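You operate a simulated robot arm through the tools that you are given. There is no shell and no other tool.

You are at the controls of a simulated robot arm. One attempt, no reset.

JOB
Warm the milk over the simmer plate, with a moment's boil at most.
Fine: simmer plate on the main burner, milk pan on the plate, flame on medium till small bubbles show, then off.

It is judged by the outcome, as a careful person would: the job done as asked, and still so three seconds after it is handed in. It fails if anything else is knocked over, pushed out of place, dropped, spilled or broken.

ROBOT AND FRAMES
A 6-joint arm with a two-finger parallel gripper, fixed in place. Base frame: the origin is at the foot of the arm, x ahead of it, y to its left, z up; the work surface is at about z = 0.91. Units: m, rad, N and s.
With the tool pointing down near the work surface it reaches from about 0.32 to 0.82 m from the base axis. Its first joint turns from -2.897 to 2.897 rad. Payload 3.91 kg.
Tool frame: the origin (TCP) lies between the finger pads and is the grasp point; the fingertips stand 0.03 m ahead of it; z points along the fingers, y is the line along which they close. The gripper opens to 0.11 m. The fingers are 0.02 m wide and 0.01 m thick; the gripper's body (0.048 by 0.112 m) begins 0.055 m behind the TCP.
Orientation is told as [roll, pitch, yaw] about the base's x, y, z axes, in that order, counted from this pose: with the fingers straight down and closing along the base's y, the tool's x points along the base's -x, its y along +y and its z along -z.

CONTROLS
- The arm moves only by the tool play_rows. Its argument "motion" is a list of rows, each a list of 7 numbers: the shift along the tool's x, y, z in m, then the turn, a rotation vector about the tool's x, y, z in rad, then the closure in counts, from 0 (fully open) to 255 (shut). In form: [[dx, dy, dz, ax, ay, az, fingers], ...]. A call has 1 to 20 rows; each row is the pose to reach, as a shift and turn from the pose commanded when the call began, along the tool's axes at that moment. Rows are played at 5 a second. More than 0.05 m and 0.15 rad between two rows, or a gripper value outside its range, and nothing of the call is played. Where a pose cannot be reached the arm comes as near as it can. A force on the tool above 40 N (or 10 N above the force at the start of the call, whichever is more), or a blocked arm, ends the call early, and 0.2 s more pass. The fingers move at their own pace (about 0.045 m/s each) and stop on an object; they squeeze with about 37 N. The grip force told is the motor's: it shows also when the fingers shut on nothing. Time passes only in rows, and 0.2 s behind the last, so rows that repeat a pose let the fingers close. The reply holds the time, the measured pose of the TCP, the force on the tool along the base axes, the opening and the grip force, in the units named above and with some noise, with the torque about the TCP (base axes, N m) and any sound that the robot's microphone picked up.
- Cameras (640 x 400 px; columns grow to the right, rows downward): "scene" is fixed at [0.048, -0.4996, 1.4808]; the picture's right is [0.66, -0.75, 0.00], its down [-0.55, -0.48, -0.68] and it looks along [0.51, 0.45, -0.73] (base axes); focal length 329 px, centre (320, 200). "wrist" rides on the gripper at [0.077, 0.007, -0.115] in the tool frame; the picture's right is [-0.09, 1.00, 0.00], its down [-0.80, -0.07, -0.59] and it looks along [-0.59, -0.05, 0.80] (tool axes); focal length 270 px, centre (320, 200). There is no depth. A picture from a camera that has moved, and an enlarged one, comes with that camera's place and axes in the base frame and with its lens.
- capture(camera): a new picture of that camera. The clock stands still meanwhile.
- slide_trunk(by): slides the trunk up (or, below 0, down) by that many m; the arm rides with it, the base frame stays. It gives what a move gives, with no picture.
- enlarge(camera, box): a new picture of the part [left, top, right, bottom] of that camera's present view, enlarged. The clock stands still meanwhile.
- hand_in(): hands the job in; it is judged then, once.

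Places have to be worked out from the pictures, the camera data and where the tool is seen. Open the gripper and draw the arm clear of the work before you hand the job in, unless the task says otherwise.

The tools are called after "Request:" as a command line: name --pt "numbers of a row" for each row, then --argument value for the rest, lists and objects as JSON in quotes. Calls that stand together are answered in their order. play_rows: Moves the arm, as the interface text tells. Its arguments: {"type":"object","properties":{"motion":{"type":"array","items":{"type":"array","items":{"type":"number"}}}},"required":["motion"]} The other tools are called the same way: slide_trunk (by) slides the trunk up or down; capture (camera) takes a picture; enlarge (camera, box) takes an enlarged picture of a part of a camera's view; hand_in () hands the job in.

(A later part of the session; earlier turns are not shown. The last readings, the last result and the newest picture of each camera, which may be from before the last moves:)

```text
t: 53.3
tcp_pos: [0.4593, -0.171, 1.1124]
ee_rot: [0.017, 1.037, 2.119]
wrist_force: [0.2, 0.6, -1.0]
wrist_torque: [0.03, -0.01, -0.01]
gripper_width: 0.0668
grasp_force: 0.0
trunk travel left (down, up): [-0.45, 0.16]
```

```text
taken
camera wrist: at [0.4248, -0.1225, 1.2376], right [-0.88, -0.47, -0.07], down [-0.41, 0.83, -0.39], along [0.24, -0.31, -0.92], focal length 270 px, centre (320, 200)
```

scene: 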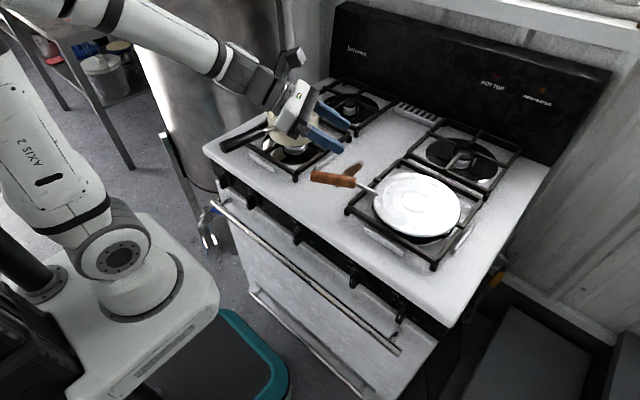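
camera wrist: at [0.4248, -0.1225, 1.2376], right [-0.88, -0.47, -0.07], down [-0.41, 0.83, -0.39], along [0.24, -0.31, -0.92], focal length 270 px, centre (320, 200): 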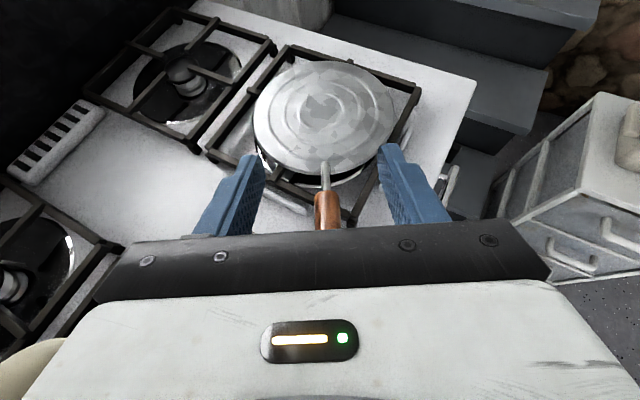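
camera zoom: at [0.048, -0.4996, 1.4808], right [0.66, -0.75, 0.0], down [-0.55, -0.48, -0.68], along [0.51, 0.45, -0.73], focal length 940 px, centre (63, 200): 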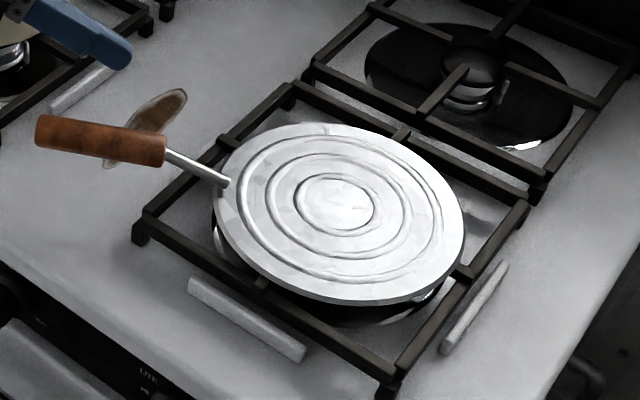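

The plate now rests flat and centred on the main burner. Next is the milk pan. Its black handle points at the robot, so I'll rise, swing the tool to face along that handle, and look at it from above.

Request:
play_rows --pt "0.043 0.0005 -0.0255 0 0 0 100" --pt "0.082 0.001 -0.0486 0 0 0 100" --pt "0.0742 -0.0057 -0.0733 0.0968 0.0011 -0.0574 100" --pt "0.0624 -0.0123 -0.0957 0.1935 0.0023 -0.1148 100" --pt "0.0506 -0.019 -0.118 0.2903 0.0034 -0.1721 100" --pt "0.0388 -0.0256 -0.1403 0.387 0.0045 -0.2295 100" --pt "0.027 -0.0323 -0.1627 0.4838 0.0056 -0.2869 100" --pt "0.0152 -0.039 -0.185 0.5805 0.0068 -0.3443 100" --pt "0.0034 -0.0456 -0.2073 0.6773 0.0079 -0.4016 100" --pt "-0.0084 -0.0523 -0.2296 0.774 0.009 -0.459 100" --pt "-0.0084 -0.0523 -0.2296 0.774 0.009 -0.459 100"

Request:
capture --camera "scene"

Request:
capture --camera "wrist"

```text
t: 55.7
tcp_pos: [0.4094, 0.0322, 1.2096]
ee_rot: [0.049, 1.004, 3.048]
wrist_force: [0.7, 0.4, -0.3]
wrist_torque: [-0.04, -0.02, -0.02]
gripper_width: 0.067
grasp_force: 0.1
trunk travel left (down, up): [-0.45, 0.16]
```

```text
taken
```

scene: 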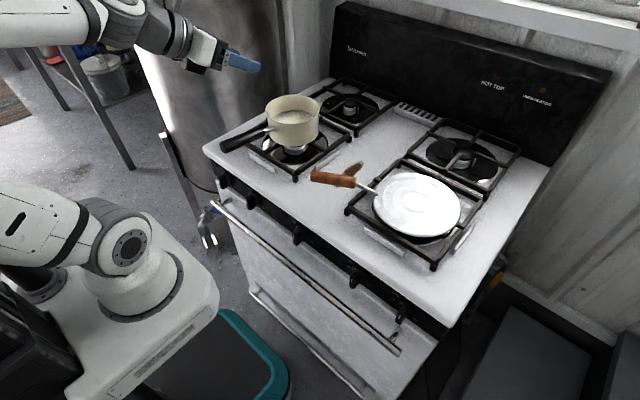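

```text
taken
camera wrist: at [0.3551, 0.0358, 1.3363], right [-0.18, -0.98, -0.05], down [-0.91, 0.19, -0.36], along [0.36, -0.02, -0.93], focal length 270 px, centre (320, 200)
```

wrist: 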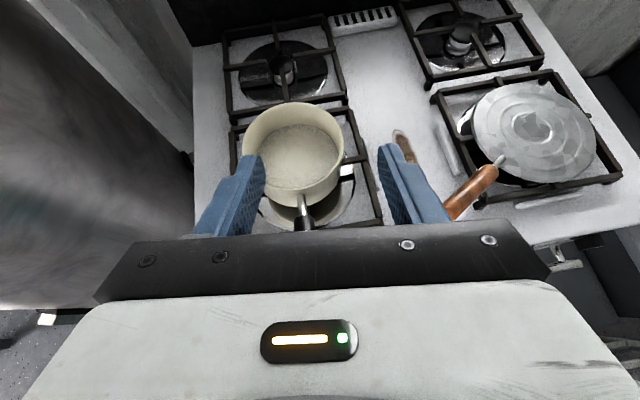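

That pose is reachable. I'll enlarge both views of the pan to measure the handle and the milk level.

Request:
enlarge --camera "wrist" --box '[220, 80, 420, 240]'

Request:
enlarge --camera "scene" --box '[210, 80, 338, 160]'

```text
2.50 times, centred on (320, 160) of wrist
camera zoom: at [0.3551, 0.0358, 1.3363], right [-0.18, -0.98, -0.05], down [-0.91, 0.19, -0.36], along [0.36, -0.02, -0.93], focal length 676 px, centre (320, 300)
```

zoom: 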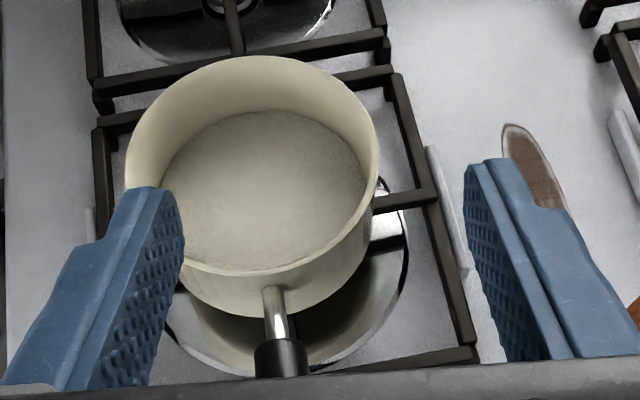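

```text
5.00 times, centred on (274, 120) of scene
camera zoom: at [0.048, -0.4996, 1.4808], right [0.66, -0.75, 0.0], down [-0.55, -0.48, -0.68], along [0.51, 0.45, -0.73], focal length 1645 px, centre (550, 600)
```

zoom: 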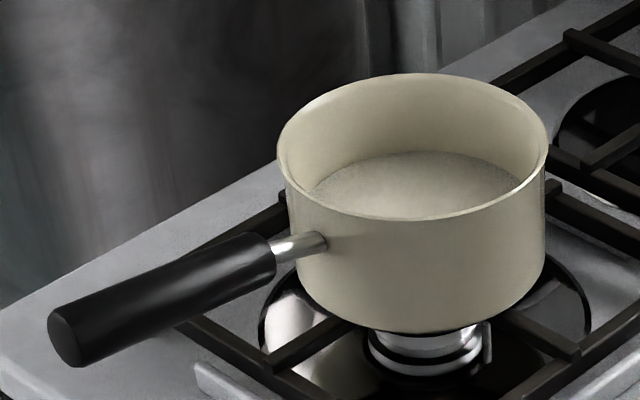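

The pan rim is centred at (0.566, 0.051, 1.018) with radius 0.07, and the milk is low inside it. I need the handle's slope and position, so I'll tip the tool to look straight down on it.

Request:
play_rows --pt "-0.0117 -0.0023 -0.0044 0.018 -0.12 -0.0115 100" --pt "-0.0235 -0.0046 -0.0088 0.036 -0.24 -0.023 100" --pt "-0.0352 -0.0069 -0.0132 0.054 -0.36 -0.0345 100" --pt "-0.0469 -0.0092 -0.0176 0.072 -0.48 -0.046 100" --pt "-0.0469 -0.0092 -0.0176 0.072 -0.48 -0.046 100"

Request:
capture --camera "wrist"

Request:
enlarge --camera "scene" --box '[210, 80, 338, 160]'

```text
t: 56.9
tcp_pos: [0.3619, 0.0624, 1.1866]
ee_rot: [0.006, 0.567, 3.082]
wrist_force: [0.7, -0.7, 0.3]
wrist_torque: [0.01, -0.02, 0.0]
gripper_width: 0.0671
grasp_force: 0.0
out of reach, approached as far as the arm can: row 4, 5
trunk travel left (down, up): [-0.45, 0.16]
```

```text
taken
camera wrist: at [0.3655, 0.0549, 1.3245], right [-0.14, -0.99, -0.04], down [-0.99, 0.13, 0.07], along [-0.07, 0.05, -1.0], focal length 270 px, centre (320, 200)
```

wrist: 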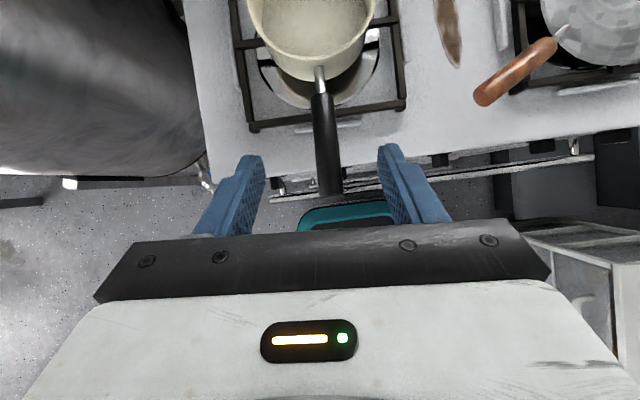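

```text
5.00 times, centred on (274, 120) of scene
camera zoom: at [0.048, -0.4996, 1.4808], right [0.66, -0.75, 0.0], down [-0.55, -0.48, -0.68], along [0.51, 0.45, -0.73], focal length 1645 px, centre (550, 600)
```

zoom: 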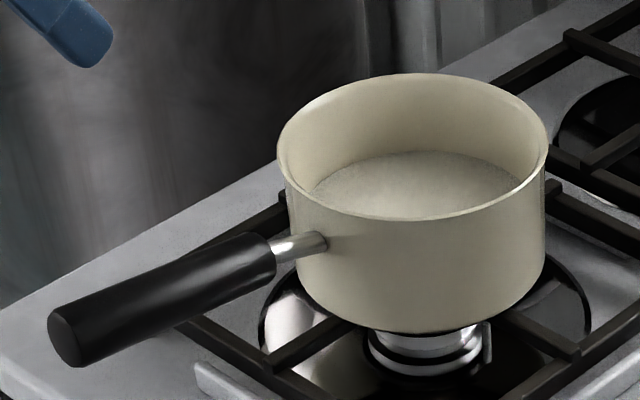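

The whole handle is visible from above now, so I'll enlarge it for measurement.

Request:
enlarge --camera "wrist" --box '[230, 50, 410, 210]'

```text
2.50 times, centred on (320, 130) of wrist
camera zoom: at [0.3655, 0.0549, 1.3245], right [-0.14, -0.99, -0.04], down [-0.99, 0.13, 0.07], along [-0.07, 0.05, -1.0], focal length 676 px, centre (320, 375)
```

zoom: 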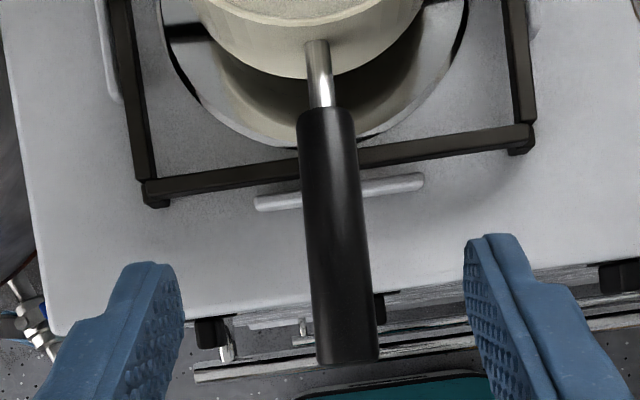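

The handle runs from tip (0.350, 0.057, 1.018) to its near end (0.4655, 0.0535, 1.003), dipping about 8° toward the pan. I'll move to a standoff just above it with the tool 42° below horizontal, so the handle's rear ends up tucked under the palm as a stop against drooping.

Request:
play_rows --pt "0.0007 0.0012 0.0261 0.004 0.068 -0.006 90" --pt "0.0014 0.0023 0.0522 0.008 0.136 -0.0125 80" --pt "0.002 0.0035 0.0783 0.012 0.204 -0.019 80" --pt "0.0027 0.0046 0.1044 0.016 0.271 -0.025 80" --pt "0.0027 0.0046 0.1044 0.016 0.271 -0.025 80"

Request:
capture --camera "wrist"

Request:
capture --camera "scene"

```text
t: 58.1
tcp_pos: [0.4186, 0.0556, 1.098]
ee_rot: [-0.004, 0.83, 3.113]
wrist_force: [-0.5, 0.1, 0.0]
wrist_torque: [0.02, -0.02, 0.03]
gripper_width: 0.0755
grasp_force: 0.0
trunk travel left (down, up): [-0.45, 0.16]
```

```text
taken
camera wrist: at [0.3863, 0.0493, 1.2323], right [-0.08, -0.99, -0.07], down [-0.98, 0.09, -0.19], along [0.19, 0.05, -0.98], focal length 270 px, centre (320, 200)
```

wrist: 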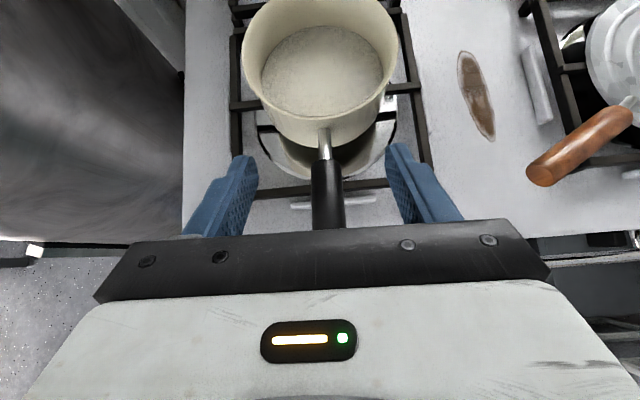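

```text
taken
```

scene: 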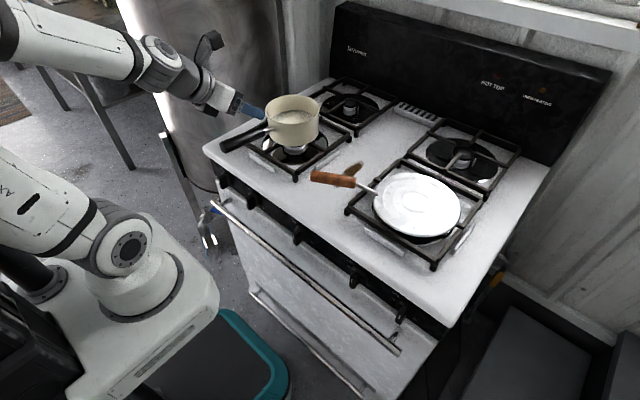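

I'm at the standoff and aligned to within a few mm. I'll descend most of the way and check again.

Request:
play_rows --pt "-0.0125 0.001 0.0175 0 0 0 80" --pt "-0.025 0.002 0.035 0 0 0 80" --pt "-0.0375 0.003 0.0527 0 0 0 80" --pt "-0.0375 0.003 0.0527 0 0 0 80"

Request:
capture --camera "wrist"

Request:
enlarge --camera "scene" --box '[190, 80, 318, 160]'

```text
t: 59.1
tcp_pos: [0.4496, 0.0561, 1.047]
ee_rot: [-0.007, 0.825, 3.114]
wrist_force: [0.2, 0.2, -0.4]
wrist_torque: [0.01, 0.0, -0.02]
gripper_width: 0.0756
grasp_force: 0.0
out of reach, approached as far as the arm can: row 1, 2, 3, 4
trunk travel left (down, up): [-0.45, 0.16]
```

```text
taken
camera wrist: at [0.4189, 0.0494, 1.1805], right [-0.08, -0.99, -0.07], down [-0.98, 0.1, -0.19], along [0.19, 0.05, -0.98], focal length 270 px, centre (320, 200)
```

wrist: 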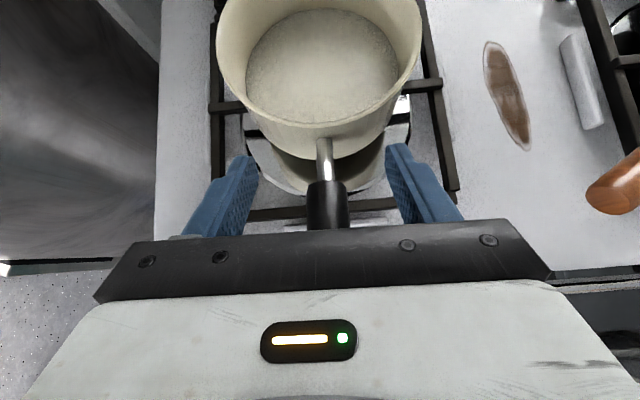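

```text
5.00 times, centred on (254, 120) of scene
camera zoom: at [0.048, -0.4996, 1.4808], right [0.66, -0.75, 0.0], down [-0.55, -0.48, -0.68], along [0.51, 0.45, -0.73], focal length 1645 px, centre (650, 600)
```

zoom: 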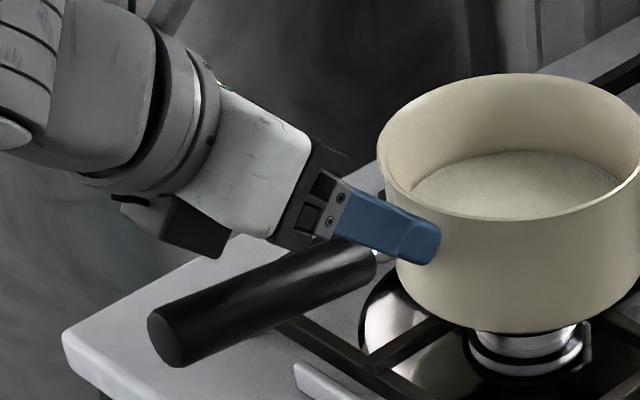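

The arm runs out of inward reach here. As with the knob, lowering the trunk should help, so I'll first raise the arm 20 cm straight up, clear of the pan.

Request:
play_rows --pt "0.0295 0 -0.027 0 0 0 80" --pt "0.059 0 -0.0539 0 0 0 80" --pt "0.0886 0 -0.0809 0 0 0 80" --pt "0.1181 0 -0.1078 0 0 0 80" --pt "0.1476 0 -0.1348 0 0 0 80" --pt "0.1476 0 -0.1348 0 0 0 80"

Request:
capture --camera "scene"

```text
t: 60.5
tcp_pos: [0.4499, 0.0551, 1.2469]
ee_rot: [-0.003, 0.827, 3.113]
wrist_force: [-0.7, -0.6, -0.1]
wrist_torque: [-0.02, 0.01, 0.01]
gripper_width: 0.0753
grasp_force: 0.0
trunk travel left (down, up): [-0.45, 0.16]
```

```text
taken
```

scene: 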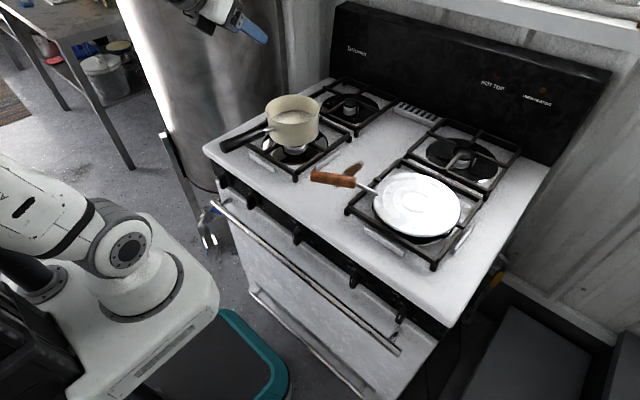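

I'm clear above. Sliding the trunk down 15 cm leaves the tool at about z 1.10, still well above the pan.

Request:
slide_trunk --by -0.15

Request:
capture --camera "wrist"

```text
t: 62.3
tcp_pos: [0.4502, 0.055, 1.0974]
ee_rot: [-0.005, 0.828, 3.115]
wrist_force: [0.0, -0.3, -0.7]
wrist_torque: [0.01, 0.0, 0.01]
gripper_width: 0.0757
grasp_force: 0.1
trunk travel left (down, up): [-0.3, 0.31]
```

```text
taken
camera wrist: at [0.4191, 0.0492, 1.231], right [-0.08, -0.99, -0.07], down [-0.98, 0.09, -0.19], along [0.19, 0.05, -0.98], focal length 270 px, centre (320, 200)
```

wrist: 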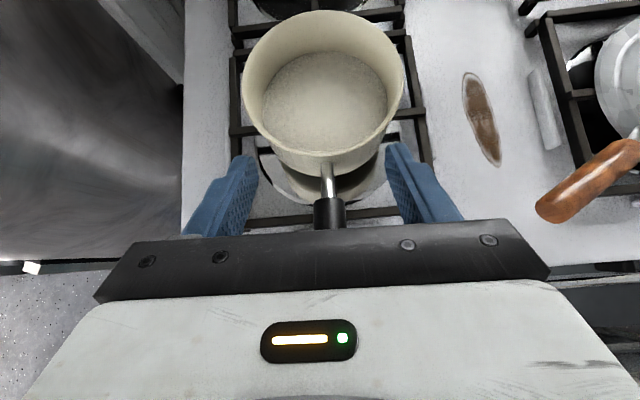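

I'll descend partway toward the handle and check that the pose is now reachable.

Request:
play_rows --pt "-0.0153 0.0011 0.0079 0 0 0 80" --pt "-0.0306 0.0023 0.0159 0 0 0 80" --pt "-0.0459 0.0034 0.0238 0 0 0 80" --pt "-0.0459 0.0034 0.0238 0 0 0 80"

Request:
capture --camera "wrist"

Request:
enlarge --camera "scene" --box '[190, 80, 318, 160]'

```text
t: 63.3
tcp_pos: [0.4376, 0.0539, 1.0474]
ee_rot: [-0.004, 0.83, 3.114]
wrist_force: [0.2, 0.3, 0.3]
wrist_torque: [0.0, 0.0, 0.0]
gripper_width: 0.0754
grasp_force: 0.2
trunk travel left (down, up): [-0.3, 0.31]
```

```text
taken
camera wrist: at [0.406, 0.0476, 1.1813], right [-0.08, -0.99, -0.07], down [-0.98, 0.09, -0.19], along [0.19, 0.05, -0.98], focal length 270 px, centre (320, 200)
```

wrist: 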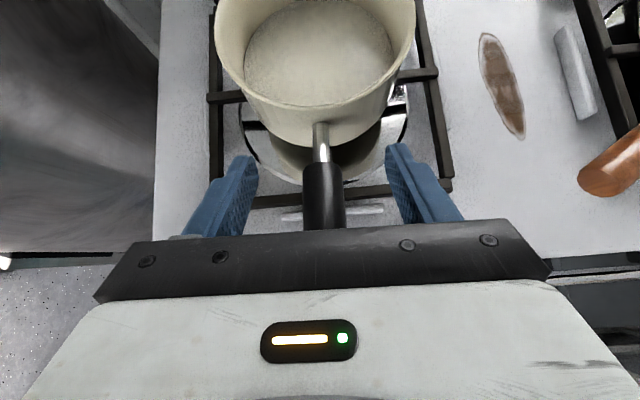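

```text
5.00 times, centred on (254, 120) of scene
camera zoom: at [0.048, -0.4996, 1.4808], right [0.66, -0.75, 0.0], down [-0.55, -0.48, -0.68], along [0.51, 0.45, -0.73], focal length 1645 px, centre (650, 600)
```

zoom: 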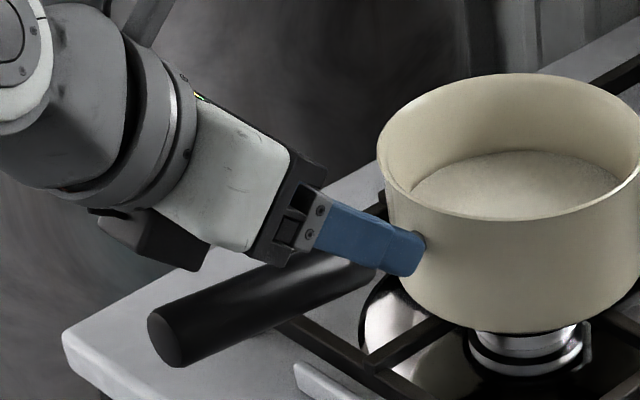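

It's reachable and centred now. I'll descend the final 3.4 cm in small steps.

Request:
play_rows --pt "-0.0089 0 0.0081 0 0 0 80" --pt "-0.0177 0 0.0162 0 0 0 80" --pt "-0.0221 0 0.0202 0 0 0 80" --pt "-0.0221 0 0.0202 0 0 0 80"

Request:
capture --camera "wrist"

Request:
enlarge --camera "scene" --box '[190, 80, 318, 160]'

```text
t: 64.3
tcp_pos: [0.4366, 0.0521, 1.0174]
ee_rot: [-0.006, 0.828, 3.114]
wrist_force: [-0.9, -0.6, 2.4]
wrist_torque: [0.0, 0.23, -0.01]
gripper_width: 0.0755
grasp_force: 0.1
trunk travel left (down, up): [-0.3, 0.31]
```

```text
taken
camera wrist: at [0.4049, 0.0466, 1.1515], right [-0.08, -0.99, -0.07], down [-0.98, 0.09, -0.19], along [0.19, 0.05, -0.98], focal length 270 px, centre (320, 200)
```

wrist: 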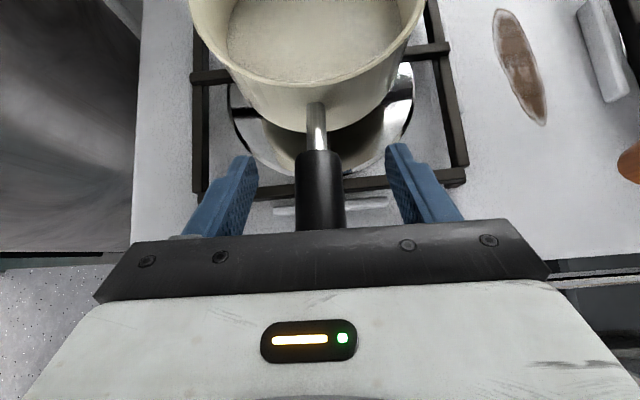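

```text
5.00 times, centred on (254, 120) of scene
camera zoom: at [0.048, -0.4996, 1.4808], right [0.66, -0.75, 0.0], down [-0.55, -0.48, -0.68], along [0.51, 0.45, -0.73], focal length 1645 px, centre (650, 600)
```

zoom: 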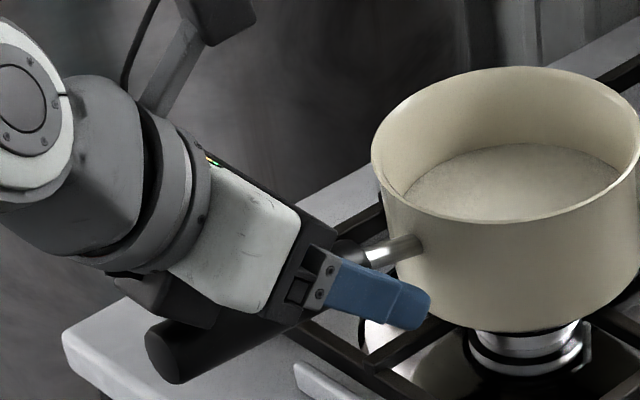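

The palm is just pressing the handle: 2.4 N, and the pan's far rim has lifted a few mm. I'll raise 5 mm so the pan sits flat again, then check.

Request:
play_rows --pt "0.0037 0 -0.0034 0 0 0 80" --pt "0.0037 0 -0.0034 0 0 0 80"

Request:
enlarge --camera "scene" --box '[190, 80, 318, 160]'

```text
t: 64.9
tcp_pos: [0.4374, 0.0516, 1.022]
ee_rot: [-0.006, 0.827, 3.114]
wrist_force: [0.7, -0.5, 1.9]
wrist_torque: [0.02, 0.12, 0.03]
gripper_width: 0.0756
grasp_force: 0.1
trunk travel left (down, up): [-0.3, 0.31]
```

```text
5.00 times, centred on (254, 120) of scene
camera zoom: at [0.048, -0.4996, 1.4808], right [0.66, -0.75, 0.0], down [-0.55, -0.48, -0.68], along [0.51, 0.45, -0.73], focal length 1645 px, centre (650, 600)
```

zoom: 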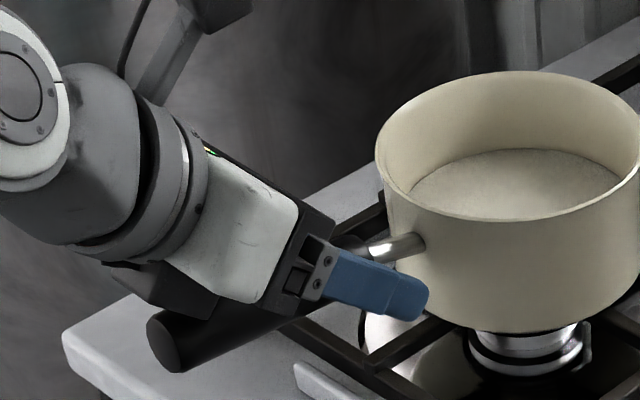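

The handle must slope about 15°, steeper than I thought, which leaves it near the fingertips when the palm touches. I'll lift off and tilt the tool to about 52° so the pads cross the handle at their middle.

Request:
play_rows --pt "0.011 0 -0.0102 0 0 0 80" --pt "0.0221 0 -0.0203 0 0 0 80" --pt "0.0221 0 -0.0203 0 -0.082 0 80" --pt "0.0221 0 -0.0203 0 -0.164 0 80" --pt "0.0221 0 -0.0203 0 -0.164 0 80"

Request:
capture --camera "wrist"

Request:
enlarge --camera "scene" --box '[190, 80, 318, 160]'

```text
t: 66.1
tcp_pos: [0.4366, 0.0629, 1.0504]
ee_rot: [0.006, 0.667, 3.116]
wrist_force: [0.5, 0.6, 0.6]
wrist_torque: [-0.01, -0.02, -0.01]
gripper_width: 0.0753
grasp_force: 0.0
out of reach, approached as far as the arm can: row 4, 5
trunk travel left (down, up): [-0.3, 0.31]
```

```text
taken
camera wrist: at [0.4259, 0.057, 1.187], right [-0.1, -0.99, -0.05], down [-0.99, 0.1, -0.03], along [0.03, 0.05, -1.0], focal length 270 px, centre (320, 200)
```

wrist: 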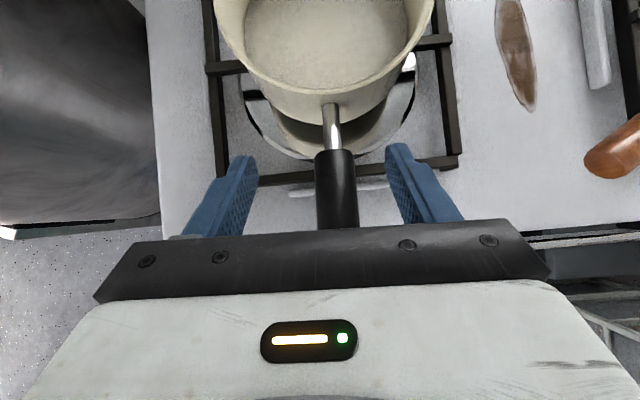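

```text
5.00 times, centred on (254, 120) of scene
camera zoom: at [0.048, -0.4996, 1.4808], right [0.66, -0.75, 0.0], down [-0.55, -0.48, -0.68], along [0.51, 0.45, -0.73], focal length 1645 px, centre (650, 600)
```

zoom: 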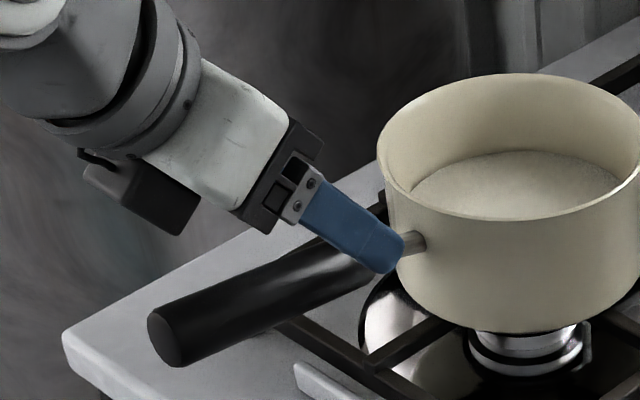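

The 52° tilt sits at the wrist limit, with y drifting 1 cm. I'll settle for about 47°, which still puts the handle across the pads, and re-centre in y.

Request:
play_rows --pt "0 0.005 0 0 0.045 0 80" --pt "0 0.0097 0 0 0.083 0 80" --pt "0 0.0097 0 0 0.083 0 80"

Request:
capture --camera "wrist"

```text
t: 66.9
tcp_pos: [0.4365, 0.0527, 1.0498]
ee_rot: [-0.004, 0.745, 3.113]
wrist_force: [-0.6, -0.6, -0.4]
wrist_torque: [0.0, 0.0, -0.04]
gripper_width: 0.0752
grasp_force: 0.0
trunk travel left (down, up): [-0.3, 0.31]
```

```text
taken
camera wrist: at [0.4148, 0.0462, 1.1859], right [-0.09, -0.99, -0.06], down [-0.99, 0.09, -0.11], along [0.11, 0.05, -0.99], focal length 270 px, centre (320, 200)
```

wrist: 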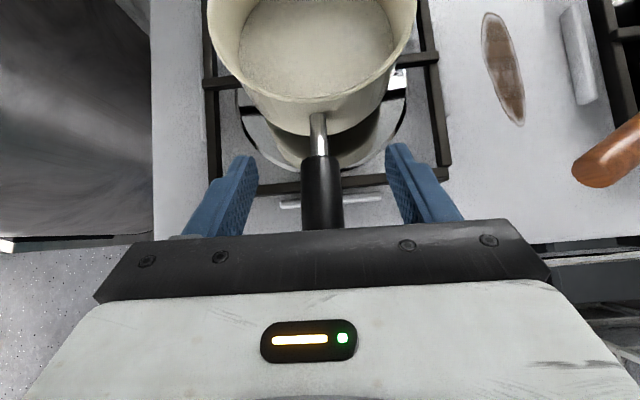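

Reachable and centred at 47°. I'll descend 2.8 cm and check the force and picture for any palm contact.

Request:
play_rows --pt "-0.0095 0 0.0103 0 0 0 80" --pt "-0.019 0 0.0206 0 0 0 80" --pt "-0.019 0 0.0206 0 0 0 80"

Request:
enlarge --camera "scene" --box '[190, 80, 318, 160]'

```text
t: 67.7
tcp_pos: [0.4354, 0.0529, 1.0223]
ee_rot: [-0.003, 0.749, 3.114]
wrist_force: [0.1, 0.3, -0.2]
wrist_torque: [0.02, 0.02, -0.02]
gripper_width: 0.0755
grasp_force: 0.1
trunk travel left (down, up): [-0.3, 0.31]
```

```text
5.00 times, centred on (254, 120) of scene
camera zoom: at [0.048, -0.4996, 1.4808], right [0.66, -0.75, 0.0], down [-0.55, -0.48, -0.68], along [0.51, 0.45, -0.73], focal length 1645 px, centre (650, 600)
```

zoom: 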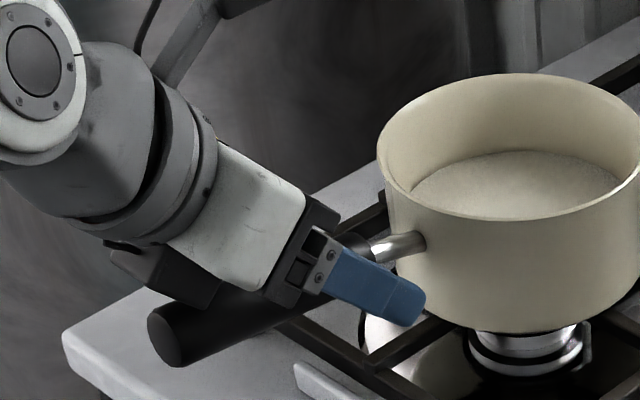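

There's no contact and the pan is undisturbed. I'll go 4.5 mm lower to bring the handle nearer the pad centre, then check.

Request:
play_rows --pt "-0.0015 0 0.0017 0 0 0 80" --pt "-0.003 0 0.0033 0 0 0 80" --pt "-0.003 0 0.0033 0 0 0 80"

Request:
enlarge --camera "scene" --box '[190, 80, 318, 160]'

Request:
capture --camera "wrist"

```text
t: 68.5
tcp_pos: [0.4358, 0.0529, 1.018]
ee_rot: [-0.004, 0.747, 3.115]
wrist_force: [-1.8, -0.1, 3.6]
wrist_torque: [0.01, 0.22, -0.02]
gripper_width: 0.0757
grasp_force: 0.0
trunk travel left (down, up): [-0.3, 0.31]
```

```text
5.00 times, centred on (254, 120) of scene
camera zoom: at [0.048, -0.4996, 1.4808], right [0.66, -0.75, 0.0], down [-0.55, -0.48, -0.68], along [0.51, 0.45, -0.73], focal length 1645 px, centre (650, 600)
```

zoom: 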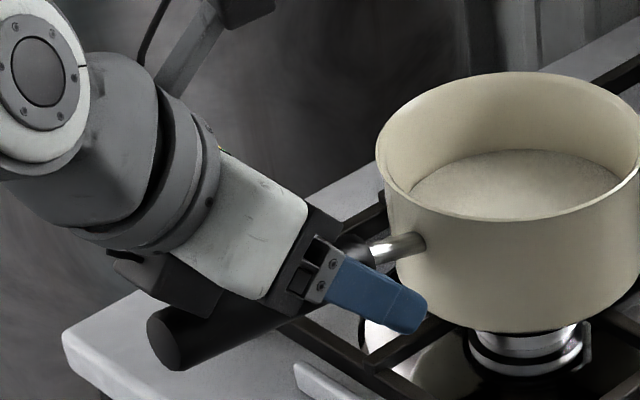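

```text
taken
camera wrist: at [0.415, 0.0465, 1.1536], right [-0.09, -0.99, -0.06], down [-0.99, 0.09, -0.11], along [0.11, 0.05, -0.99], focal length 270 px, centre (320, 200)
```

wrist: 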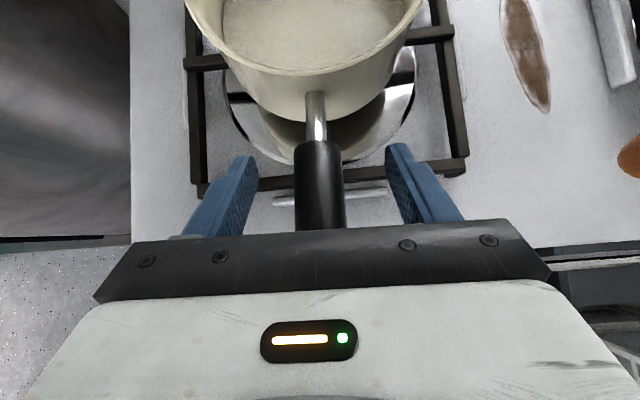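

The palm has just touched (3.6 N, pan nearly flat). I'll back up 2 mm so it barely clears, and close on the handle.

Request:
play_rows --pt "0.0015 0 -0.0016 0 0 0 80" --pt "0.0015 0 -0.0016 0 0 0 140" --pt "0.0015 0 -0.0016 0 0 0 190" --pt "0.0015 0 -0.0016 0 0 0 230" --pt "0.0015 0 -0.0016 0 0 0 255" --pt "0.0015 0 -0.0016 0 0 0 255" --pt "0.0015 0 -0.0016 0 0 0 255"

Request:
enlarge --camera "scene" --box '[190, 80, 318, 160]'

Request:
capture --camera "wrist"

```text
t: 70.1
tcp_pos: [0.4356, 0.0536, 1.0195]
ee_rot: [-0.004, 0.747, 3.115]
wrist_force: [-0.4, 0.0, -0.2]
wrist_torque: [0.0, -0.08, -0.01]
gripper_width: 0.0265
grasp_force: 36.8
trunk travel left (down, up): [-0.3, 0.31]
```

```text
5.00 times, centred on (254, 120) of scene
camera zoom: at [0.048, -0.4996, 1.4808], right [0.66, -0.75, 0.0], down [-0.55, -0.48, -0.68], along [0.51, 0.45, -0.73], focal length 1645 px, centre (650, 600)
```

zoom: 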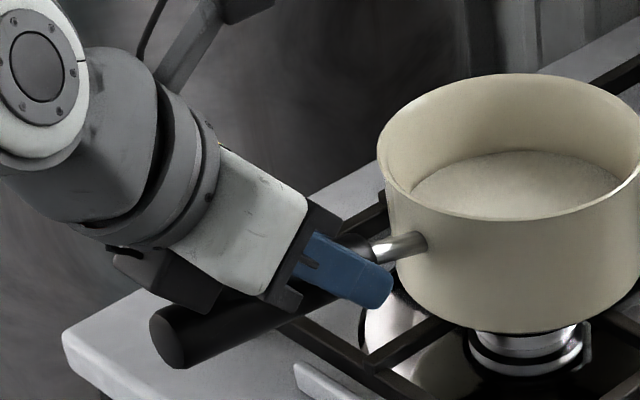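

```text
taken
camera wrist: at [0.4152, 0.0465, 1.1557], right [-0.09, -0.99, -0.06], down [-0.99, 0.09, -0.11], along [0.11, 0.05, -0.99], focal length 270 px, centre (320, 200)
```

wrist: 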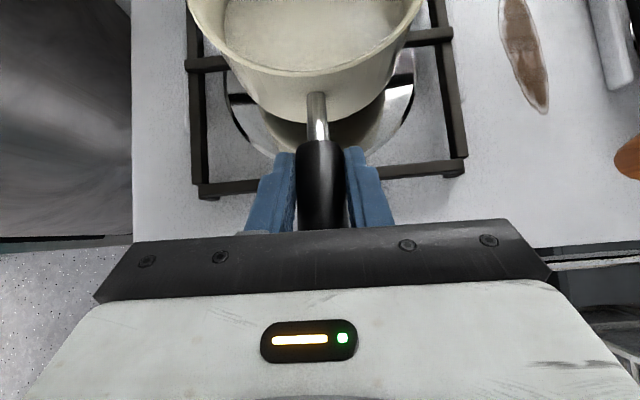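

The grip is good at 0.0265 m and 37 N, and the pan is flat. I'll lift 5 mm slowly and read the load and tilt.

Request:
play_rows --pt "0.0014 0 -0.0015 0 0 0 255" --pt "0.0027 0 -0.003 0 0 0 255" --pt "0.0034 0 -0.0037 0 0 0 255" --pt "0.0034 0 -0.0037 0 0 0 255"

Request:
enlarge --camera "scene" --box '[190, 80, 318, 160]'

```text
t: 71.1
tcp_pos: [0.4363, 0.0522, 1.0228]
ee_rot: [-0.003, 0.745, 3.116]
wrist_force: [0.3, -0.3, -7.7]
wrist_torque: [0.03, 0.84, -0.01]
gripper_width: 0.0267
grasp_force: 37.1
trunk travel left (down, up): [-0.3, 0.31]
```

```text
5.00 times, centred on (254, 120) of scene
camera zoom: at [0.048, -0.4996, 1.4808], right [0.66, -0.75, 0.0], down [-0.55, -0.48, -0.68], along [0.51, 0.45, -0.73], focal length 1645 px, centre (650, 600)
```

zoom: 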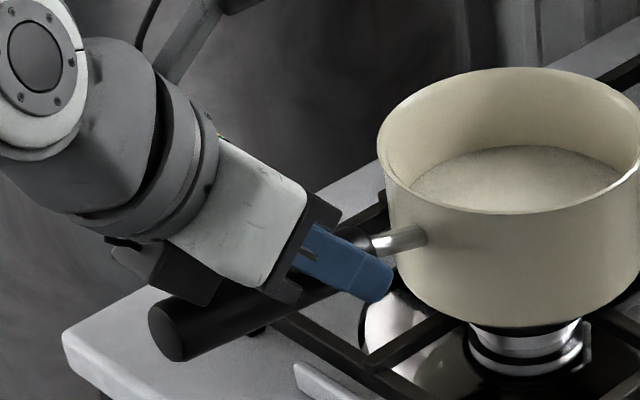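

The pan is fully lifted (7.7 N, 0.84 N·m) and hanging level. I'll raise it smoothly to clear the plate's handle.

Request:
play_rows --pt "0.0034 0 -0.0037 0 0 0 255" --pt "0.0102 0 -0.011 0 0 0 255" --pt "0.0203 0 -0.0221 0 0 0 255" --pt "0.0312 0 -0.0338 0 0 0 255" --pt "0.042 0 -0.0456 0 0 0 255" --pt "0.0515 0 -0.0559 0 0 0 255" --pt "0.0563 0 -0.061 0 0 0 255" --pt "0.0576 0 -0.0625 0 0 0 255"

Request:
capture --camera "scene"

Request:
capture --camera "wrist"

```text
t: 72.9
tcp_pos: [0.4335, 0.0577, 1.1086]
ee_rot: [0.002, 0.747, 3.115]
wrist_force: [0.1, -0.5, -8.1]
wrist_torque: [0.01, 0.78, -0.01]
gripper_width: 0.0262
grasp_force: 37.2
out of reach, approached as far as the arm can: row 7, 8
trunk travel left (down, up): [-0.3, 0.31]
```

```text
taken
```

scene: 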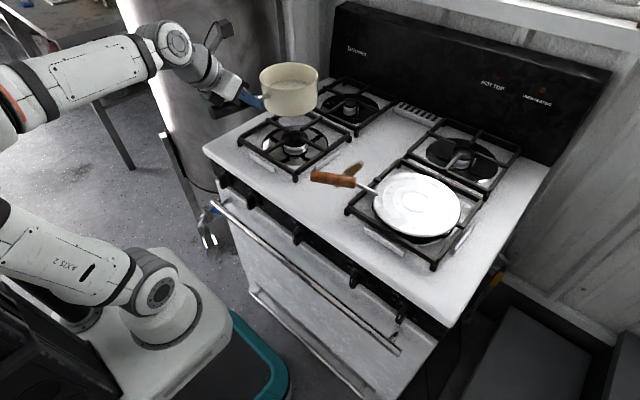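

```text
taken
camera wrist: at [0.4133, 0.0516, 1.2439], right [-0.09, -0.99, -0.06], down [-0.99, 0.1, -0.11], along [0.12, 0.05, -0.99], focal length 270 px, centre (320, 200)
```

wrist: 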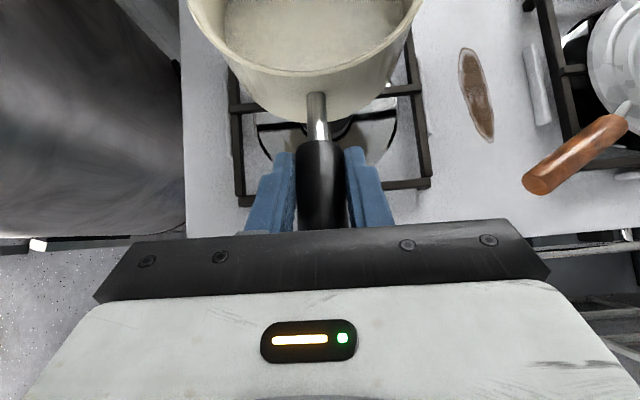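

The pan is level and high enough, with its bottom at about z 1.03. I'll carry it smoothly across to above the simmer plate, with a gentle start and stop for the milk.

Request:
play_rows --pt "0.0015 0.0054 0.0014 -0.0012 0 0.0013 255" --pt "0.0055 0.0204 0.0051 -0.0045 0 0.0049 255" --pt "0.0108 0.0435 0.0101 -0.0096 0 0.0104 255" --pt "0.0166 0.0732 0.0154 -0.0161 0 0.0174 255" --pt "0.0217 0.1076 0.02 -0.0237 0 0.0256 255" --pt "0.0251 0.1454 0.0232 -0.032 0 0.0346 255" --pt "0.0264 0.1852 0.0245 -0.0408 0 0.0441 255" --pt "0.0254 0.2251 0.0237 -0.0495 0 0.0535 255" --pt "0.0222 0.2631 0.0207 -0.0578 0 0.0625 255" --pt "0.0175 0.2979 0.0163 -0.0654 0 0.0707 255" --pt "0.012 0.3279 0.0113 -0.0719 0 0.0777 255" --pt "0.0068 0.3515 0.0064 -0.077 0 0.0833 255" --pt "0.003 0.3665 0.0029 -0.0803 0 0.0868 255" --pt "0.0015 0.3722 0.0015 -0.0815 0 0.0881 255" --pt "0.0015 0.3722 0.0015 -0.0815 0 0.0881 255"

Request:
capture --camera "scene"

Request:
capture --camera "wrist"

Request:
enlarge --camera "scene" --box '[330, 120, 490, 220]'

```text
t: 76.1
tcp_pos: [0.4937, -0.1282, 1.0441]
ee_rot: [0.188, 0.778, 3.0]
wrist_force: [-0.3, 0.2, -6.9]
wrist_torque: [0.24, 0.75, -0.04]
gripper_width: 0.0265
grasp_force: 36.9
out of reach, approached as far as the arm can: row 1, 2, 3, 4, 5, 6, 7, 8, 9, 10, 11, 12, 13, 14, 15
trunk travel left (down, up): [-0.3, 0.31]
```

```text
taken
```

scene: 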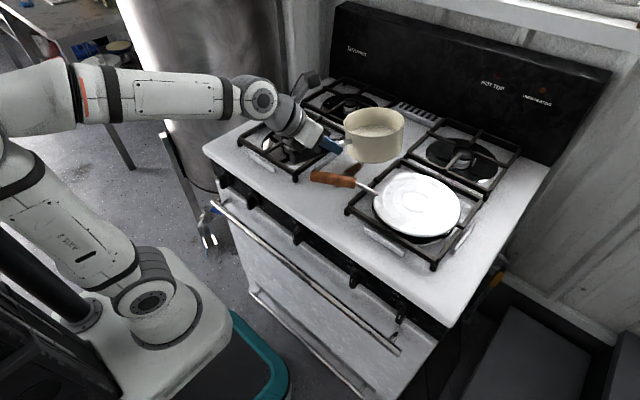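

```text
taken
camera wrist: at [0.4717, -0.1103, 1.1787], right [-0.33, -0.94, 0.07], down [-0.94, 0.32, -0.16], along [0.13, -0.12, -0.99], focal length 270 px, centre (320, 200)
```

wrist: 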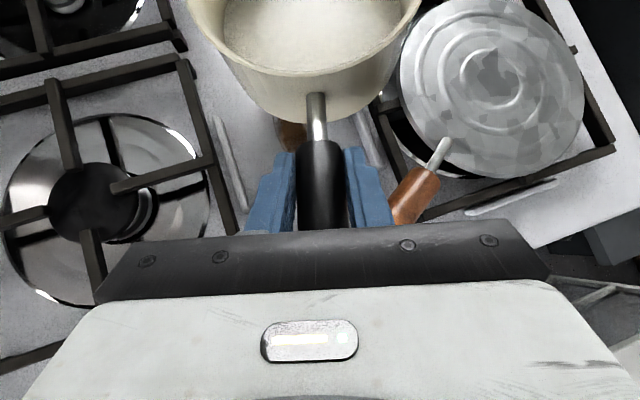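

```text
4.00 times, centred on (410, 170) of scene
camera zoom: at [0.048, -0.4996, 1.4808], right [0.66, -0.75, 0.0], down [-0.55, -0.48, -0.68], along [0.51, 0.45, -0.73], focal length 1316 px, centre (-40, 320)
```

zoom: 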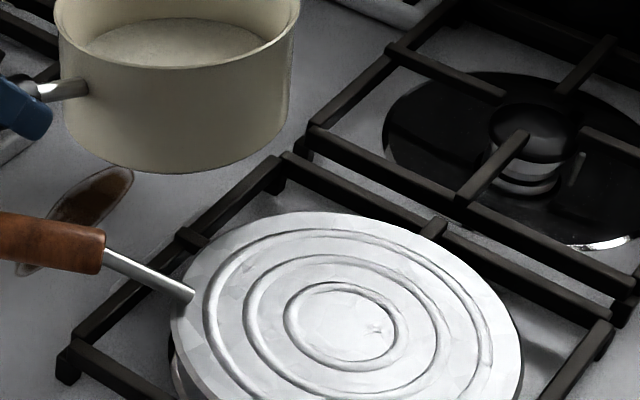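

The carry hit a wrist limit and stopped early, with the pan hanging about 7° rolled and low, but still held and not touching anything. The wrist can't cross its own plane, so I'll raise, turn the heading clockwise to about −55° and level it. I'll bring the pan in from the left side instead.

Request:
play_rows --pt "0.014 0.0027 -0.014 0 0 0 255" --pt "0.0214 -0.0035 -0.0164 -0.0638 -0.014 0.097 255" --pt "0.0287 -0.0096 -0.0187 -0.1276 -0.028 0.194 255" --pt "0.0361 -0.0158 -0.0211 -0.1915 -0.042 0.2911 255" --pt "0.0434 -0.0219 -0.0234 -0.2553 -0.056 0.3881 255" --pt "0.0508 -0.0281 -0.0258 -0.3191 -0.07 0.4851 255" --pt "0.0581 -0.0342 -0.0281 -0.3829 -0.084 0.5821 255" --pt "0.0581 -0.0342 -0.0281 -0.3829 -0.084 0.5821 255"

Request:
capture --camera "scene"

Request:
capture --camera "wrist"

Request:
enlarge --camera "scene" --box '[320, 60, 480, 160]'

```text
t: 77.9
tcp_pos: [0.5315, -0.0919, 1.1006]
ee_rot: [-0.002, 0.749, 2.176]
wrist_force: [0.0, 0.0, -6.9]
wrist_torque: [0.64, 0.43, 0.0]
gripper_width: 0.0266
grasp_force: 37.0
trunk travel left (down, up): [-0.3, 0.31]
```

```text
taken
```

scene: 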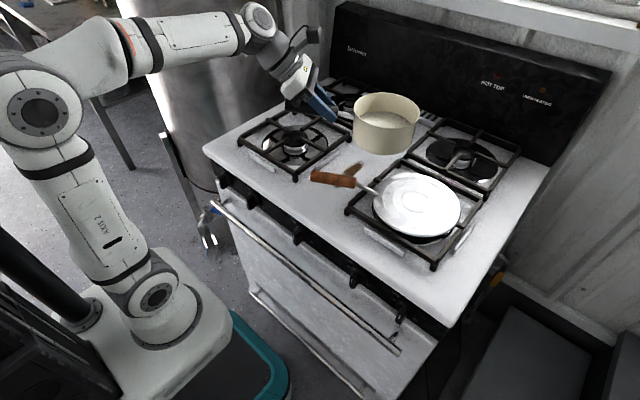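

```text
taken
camera wrist: at [0.5141, -0.0775, 1.2368], right [-0.85, -0.52, -0.06], down [-0.51, 0.85, -0.11], along [0.11, -0.06, -0.99], focal length 270 px, centre (320, 200)
```

wrist: 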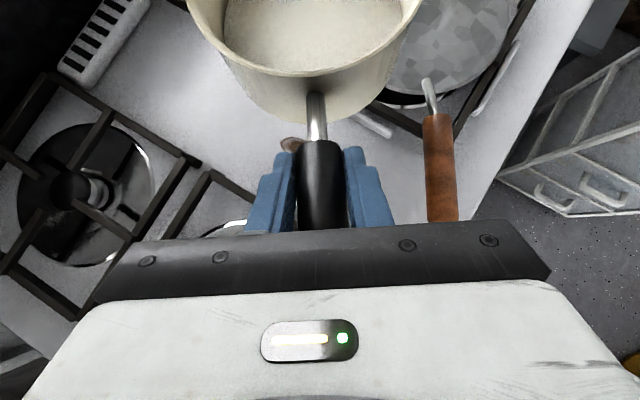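

```text
4.00 times, centred on (400, 110) of scene
camera zoom: at [0.048, -0.4996, 1.4808], right [0.66, -0.75, 0.0], down [-0.55, -0.48, -0.68], along [0.51, 0.45, -0.73], focal length 1316 px, centre (0, 560)
```

zoom: 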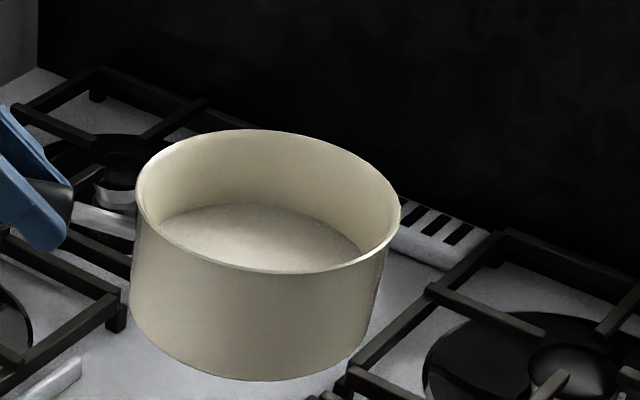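

The pan is recovered: held level within about 4°, with the milk inside, at z 1.10. Now I'll swing it over the plate with the heading near −78° and pitch up slightly to level it.

Request:
play_rows --pt "0.002 0.002 0.0019 -0.0084 0.0021 0.0084 255" --pt "0.008 0.0082 0.0075 -0.0336 0.0084 0.0337 255" --pt "0.0181 0.0184 0.0168 -0.0756 0.0189 0.0759 255" --pt "0.0301 0.0306 0.028 -0.126 0.0315 0.1265 255" --pt "0.0421 0.0429 0.0392 -0.1764 0.0441 0.177 255" --pt "0.0535 0.0545 0.0498 -0.224 0.056 0.2248 255" --pt "0.0622 0.0633 0.0578 -0.2604 0.0651 0.2613 255" --pt "0.0669 0.0681 0.0622 -0.28 0.07 0.281 255" --pt "0.0669 0.0681 0.0622 -0.28 0.07 0.281 255"

Request:
capture --camera "scene"

Request:
capture --camera "wrist"

Request:
enlarge --camera "scene" --box '[330, 120, 490, 220]'

```text
t: 79.9
tcp_pos: [0.5287, -0.2049, 1.1005]
ee_rot: [-0.001, 0.818, 1.784]
wrist_force: [-0.2, -0.2, -6.8]
wrist_torque: [0.83, 0.2, 0.01]
gripper_width: 0.0268
grasp_force: 37.0
trunk travel left (down, up): [-0.3, 0.31]
```

```text
taken
```

scene: 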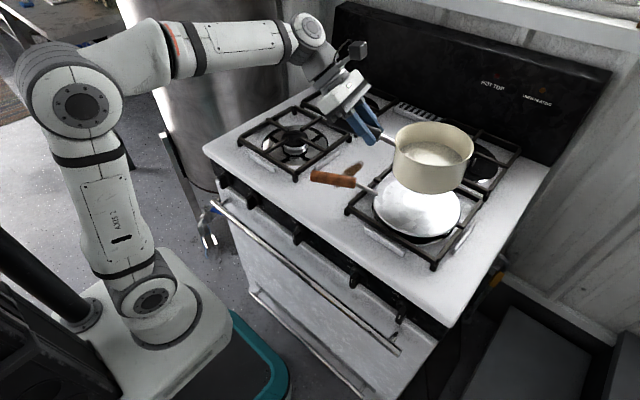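

```text
taken
camera wrist: at [0.5162, -0.176, 1.2344], right [-0.99, -0.15, -0.06], down [-0.14, 0.97, -0.18], along [0.09, -0.17, -0.98], focal length 270 px, centre (320, 200)
```

wrist: 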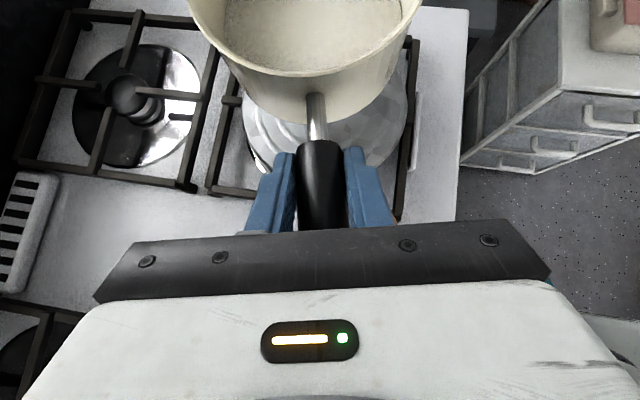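

```text
4.00 times, centred on (410, 170) of scene
camera zoom: at [0.048, -0.4996, 1.4808], right [0.66, -0.75, 0.0], down [-0.55, -0.48, -0.68], along [0.51, 0.45, -0.73], focal length 1316 px, centre (-40, 320)
```

zoom: 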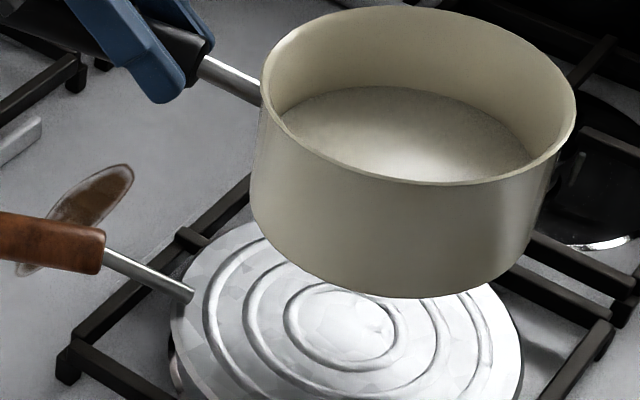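

The pan is centred over the plate, within about 5 mm by both cameras. I'll lower it 6 cm to just above the plate.

Request:
play_rows --pt "-0.0042 0 0.0043 0 0 0 255" --pt "-0.0125 0 0.013 0 0 0 255" --pt "-0.0222 -0.0001 0.023 0 0 0 255" --pt "-0.0319 -0.0002 0.0331 0 0 0 255" --pt "-0.0389 -0.0003 0.0404 0 0 0 255" --pt "-0.0417 -0.0003 0.0433 0 0 0 255" --pt "-0.0417 -0.0003 0.0433 0 0 0 255"

Request:
enlarge --camera "scene" --box '[330, 130, 490, 230]'

Request:
capture --camera "wrist"

```text
t: 81.5
tcp_pos: [0.5306, -0.2073, 1.0397]
ee_rot: [0.0, 0.818, 1.784]
wrist_force: [0.8, -0.1, -7.6]
wrist_torque: [0.81, 0.18, 0.0]
gripper_width: 0.0265
grasp_force: 36.7
trunk travel left (down, up): [-0.3, 0.31]
```

```text
4.00 times, centred on (410, 180) of scene
camera zoom: at [0.048, -0.4996, 1.4808], right [0.66, -0.75, 0.0], down [-0.55, -0.48, -0.68], along [0.51, 0.45, -0.73], focal length 1316 px, centre (-40, 280)
```

zoom: 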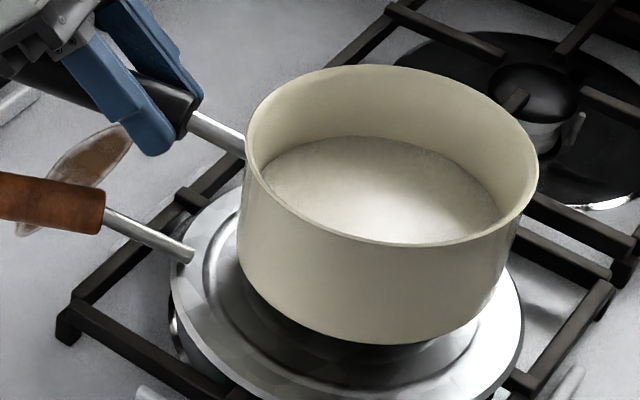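

```text
taken
camera wrist: at [0.5171, -0.1783, 1.1741], right [-0.99, -0.15, -0.06], down [-0.14, 0.97, -0.18], along [0.09, -0.17, -0.98], focal length 270 px, centre (320, 200)
```

wrist: 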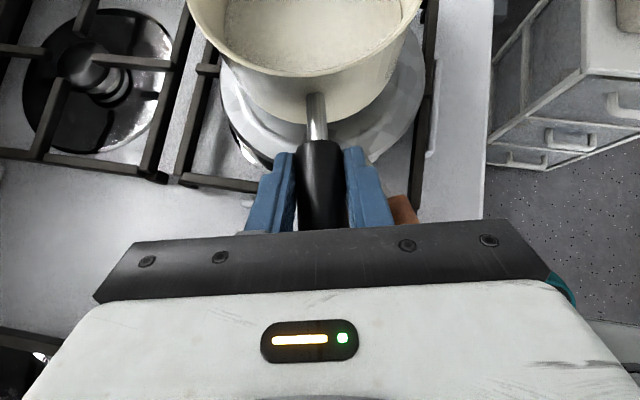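

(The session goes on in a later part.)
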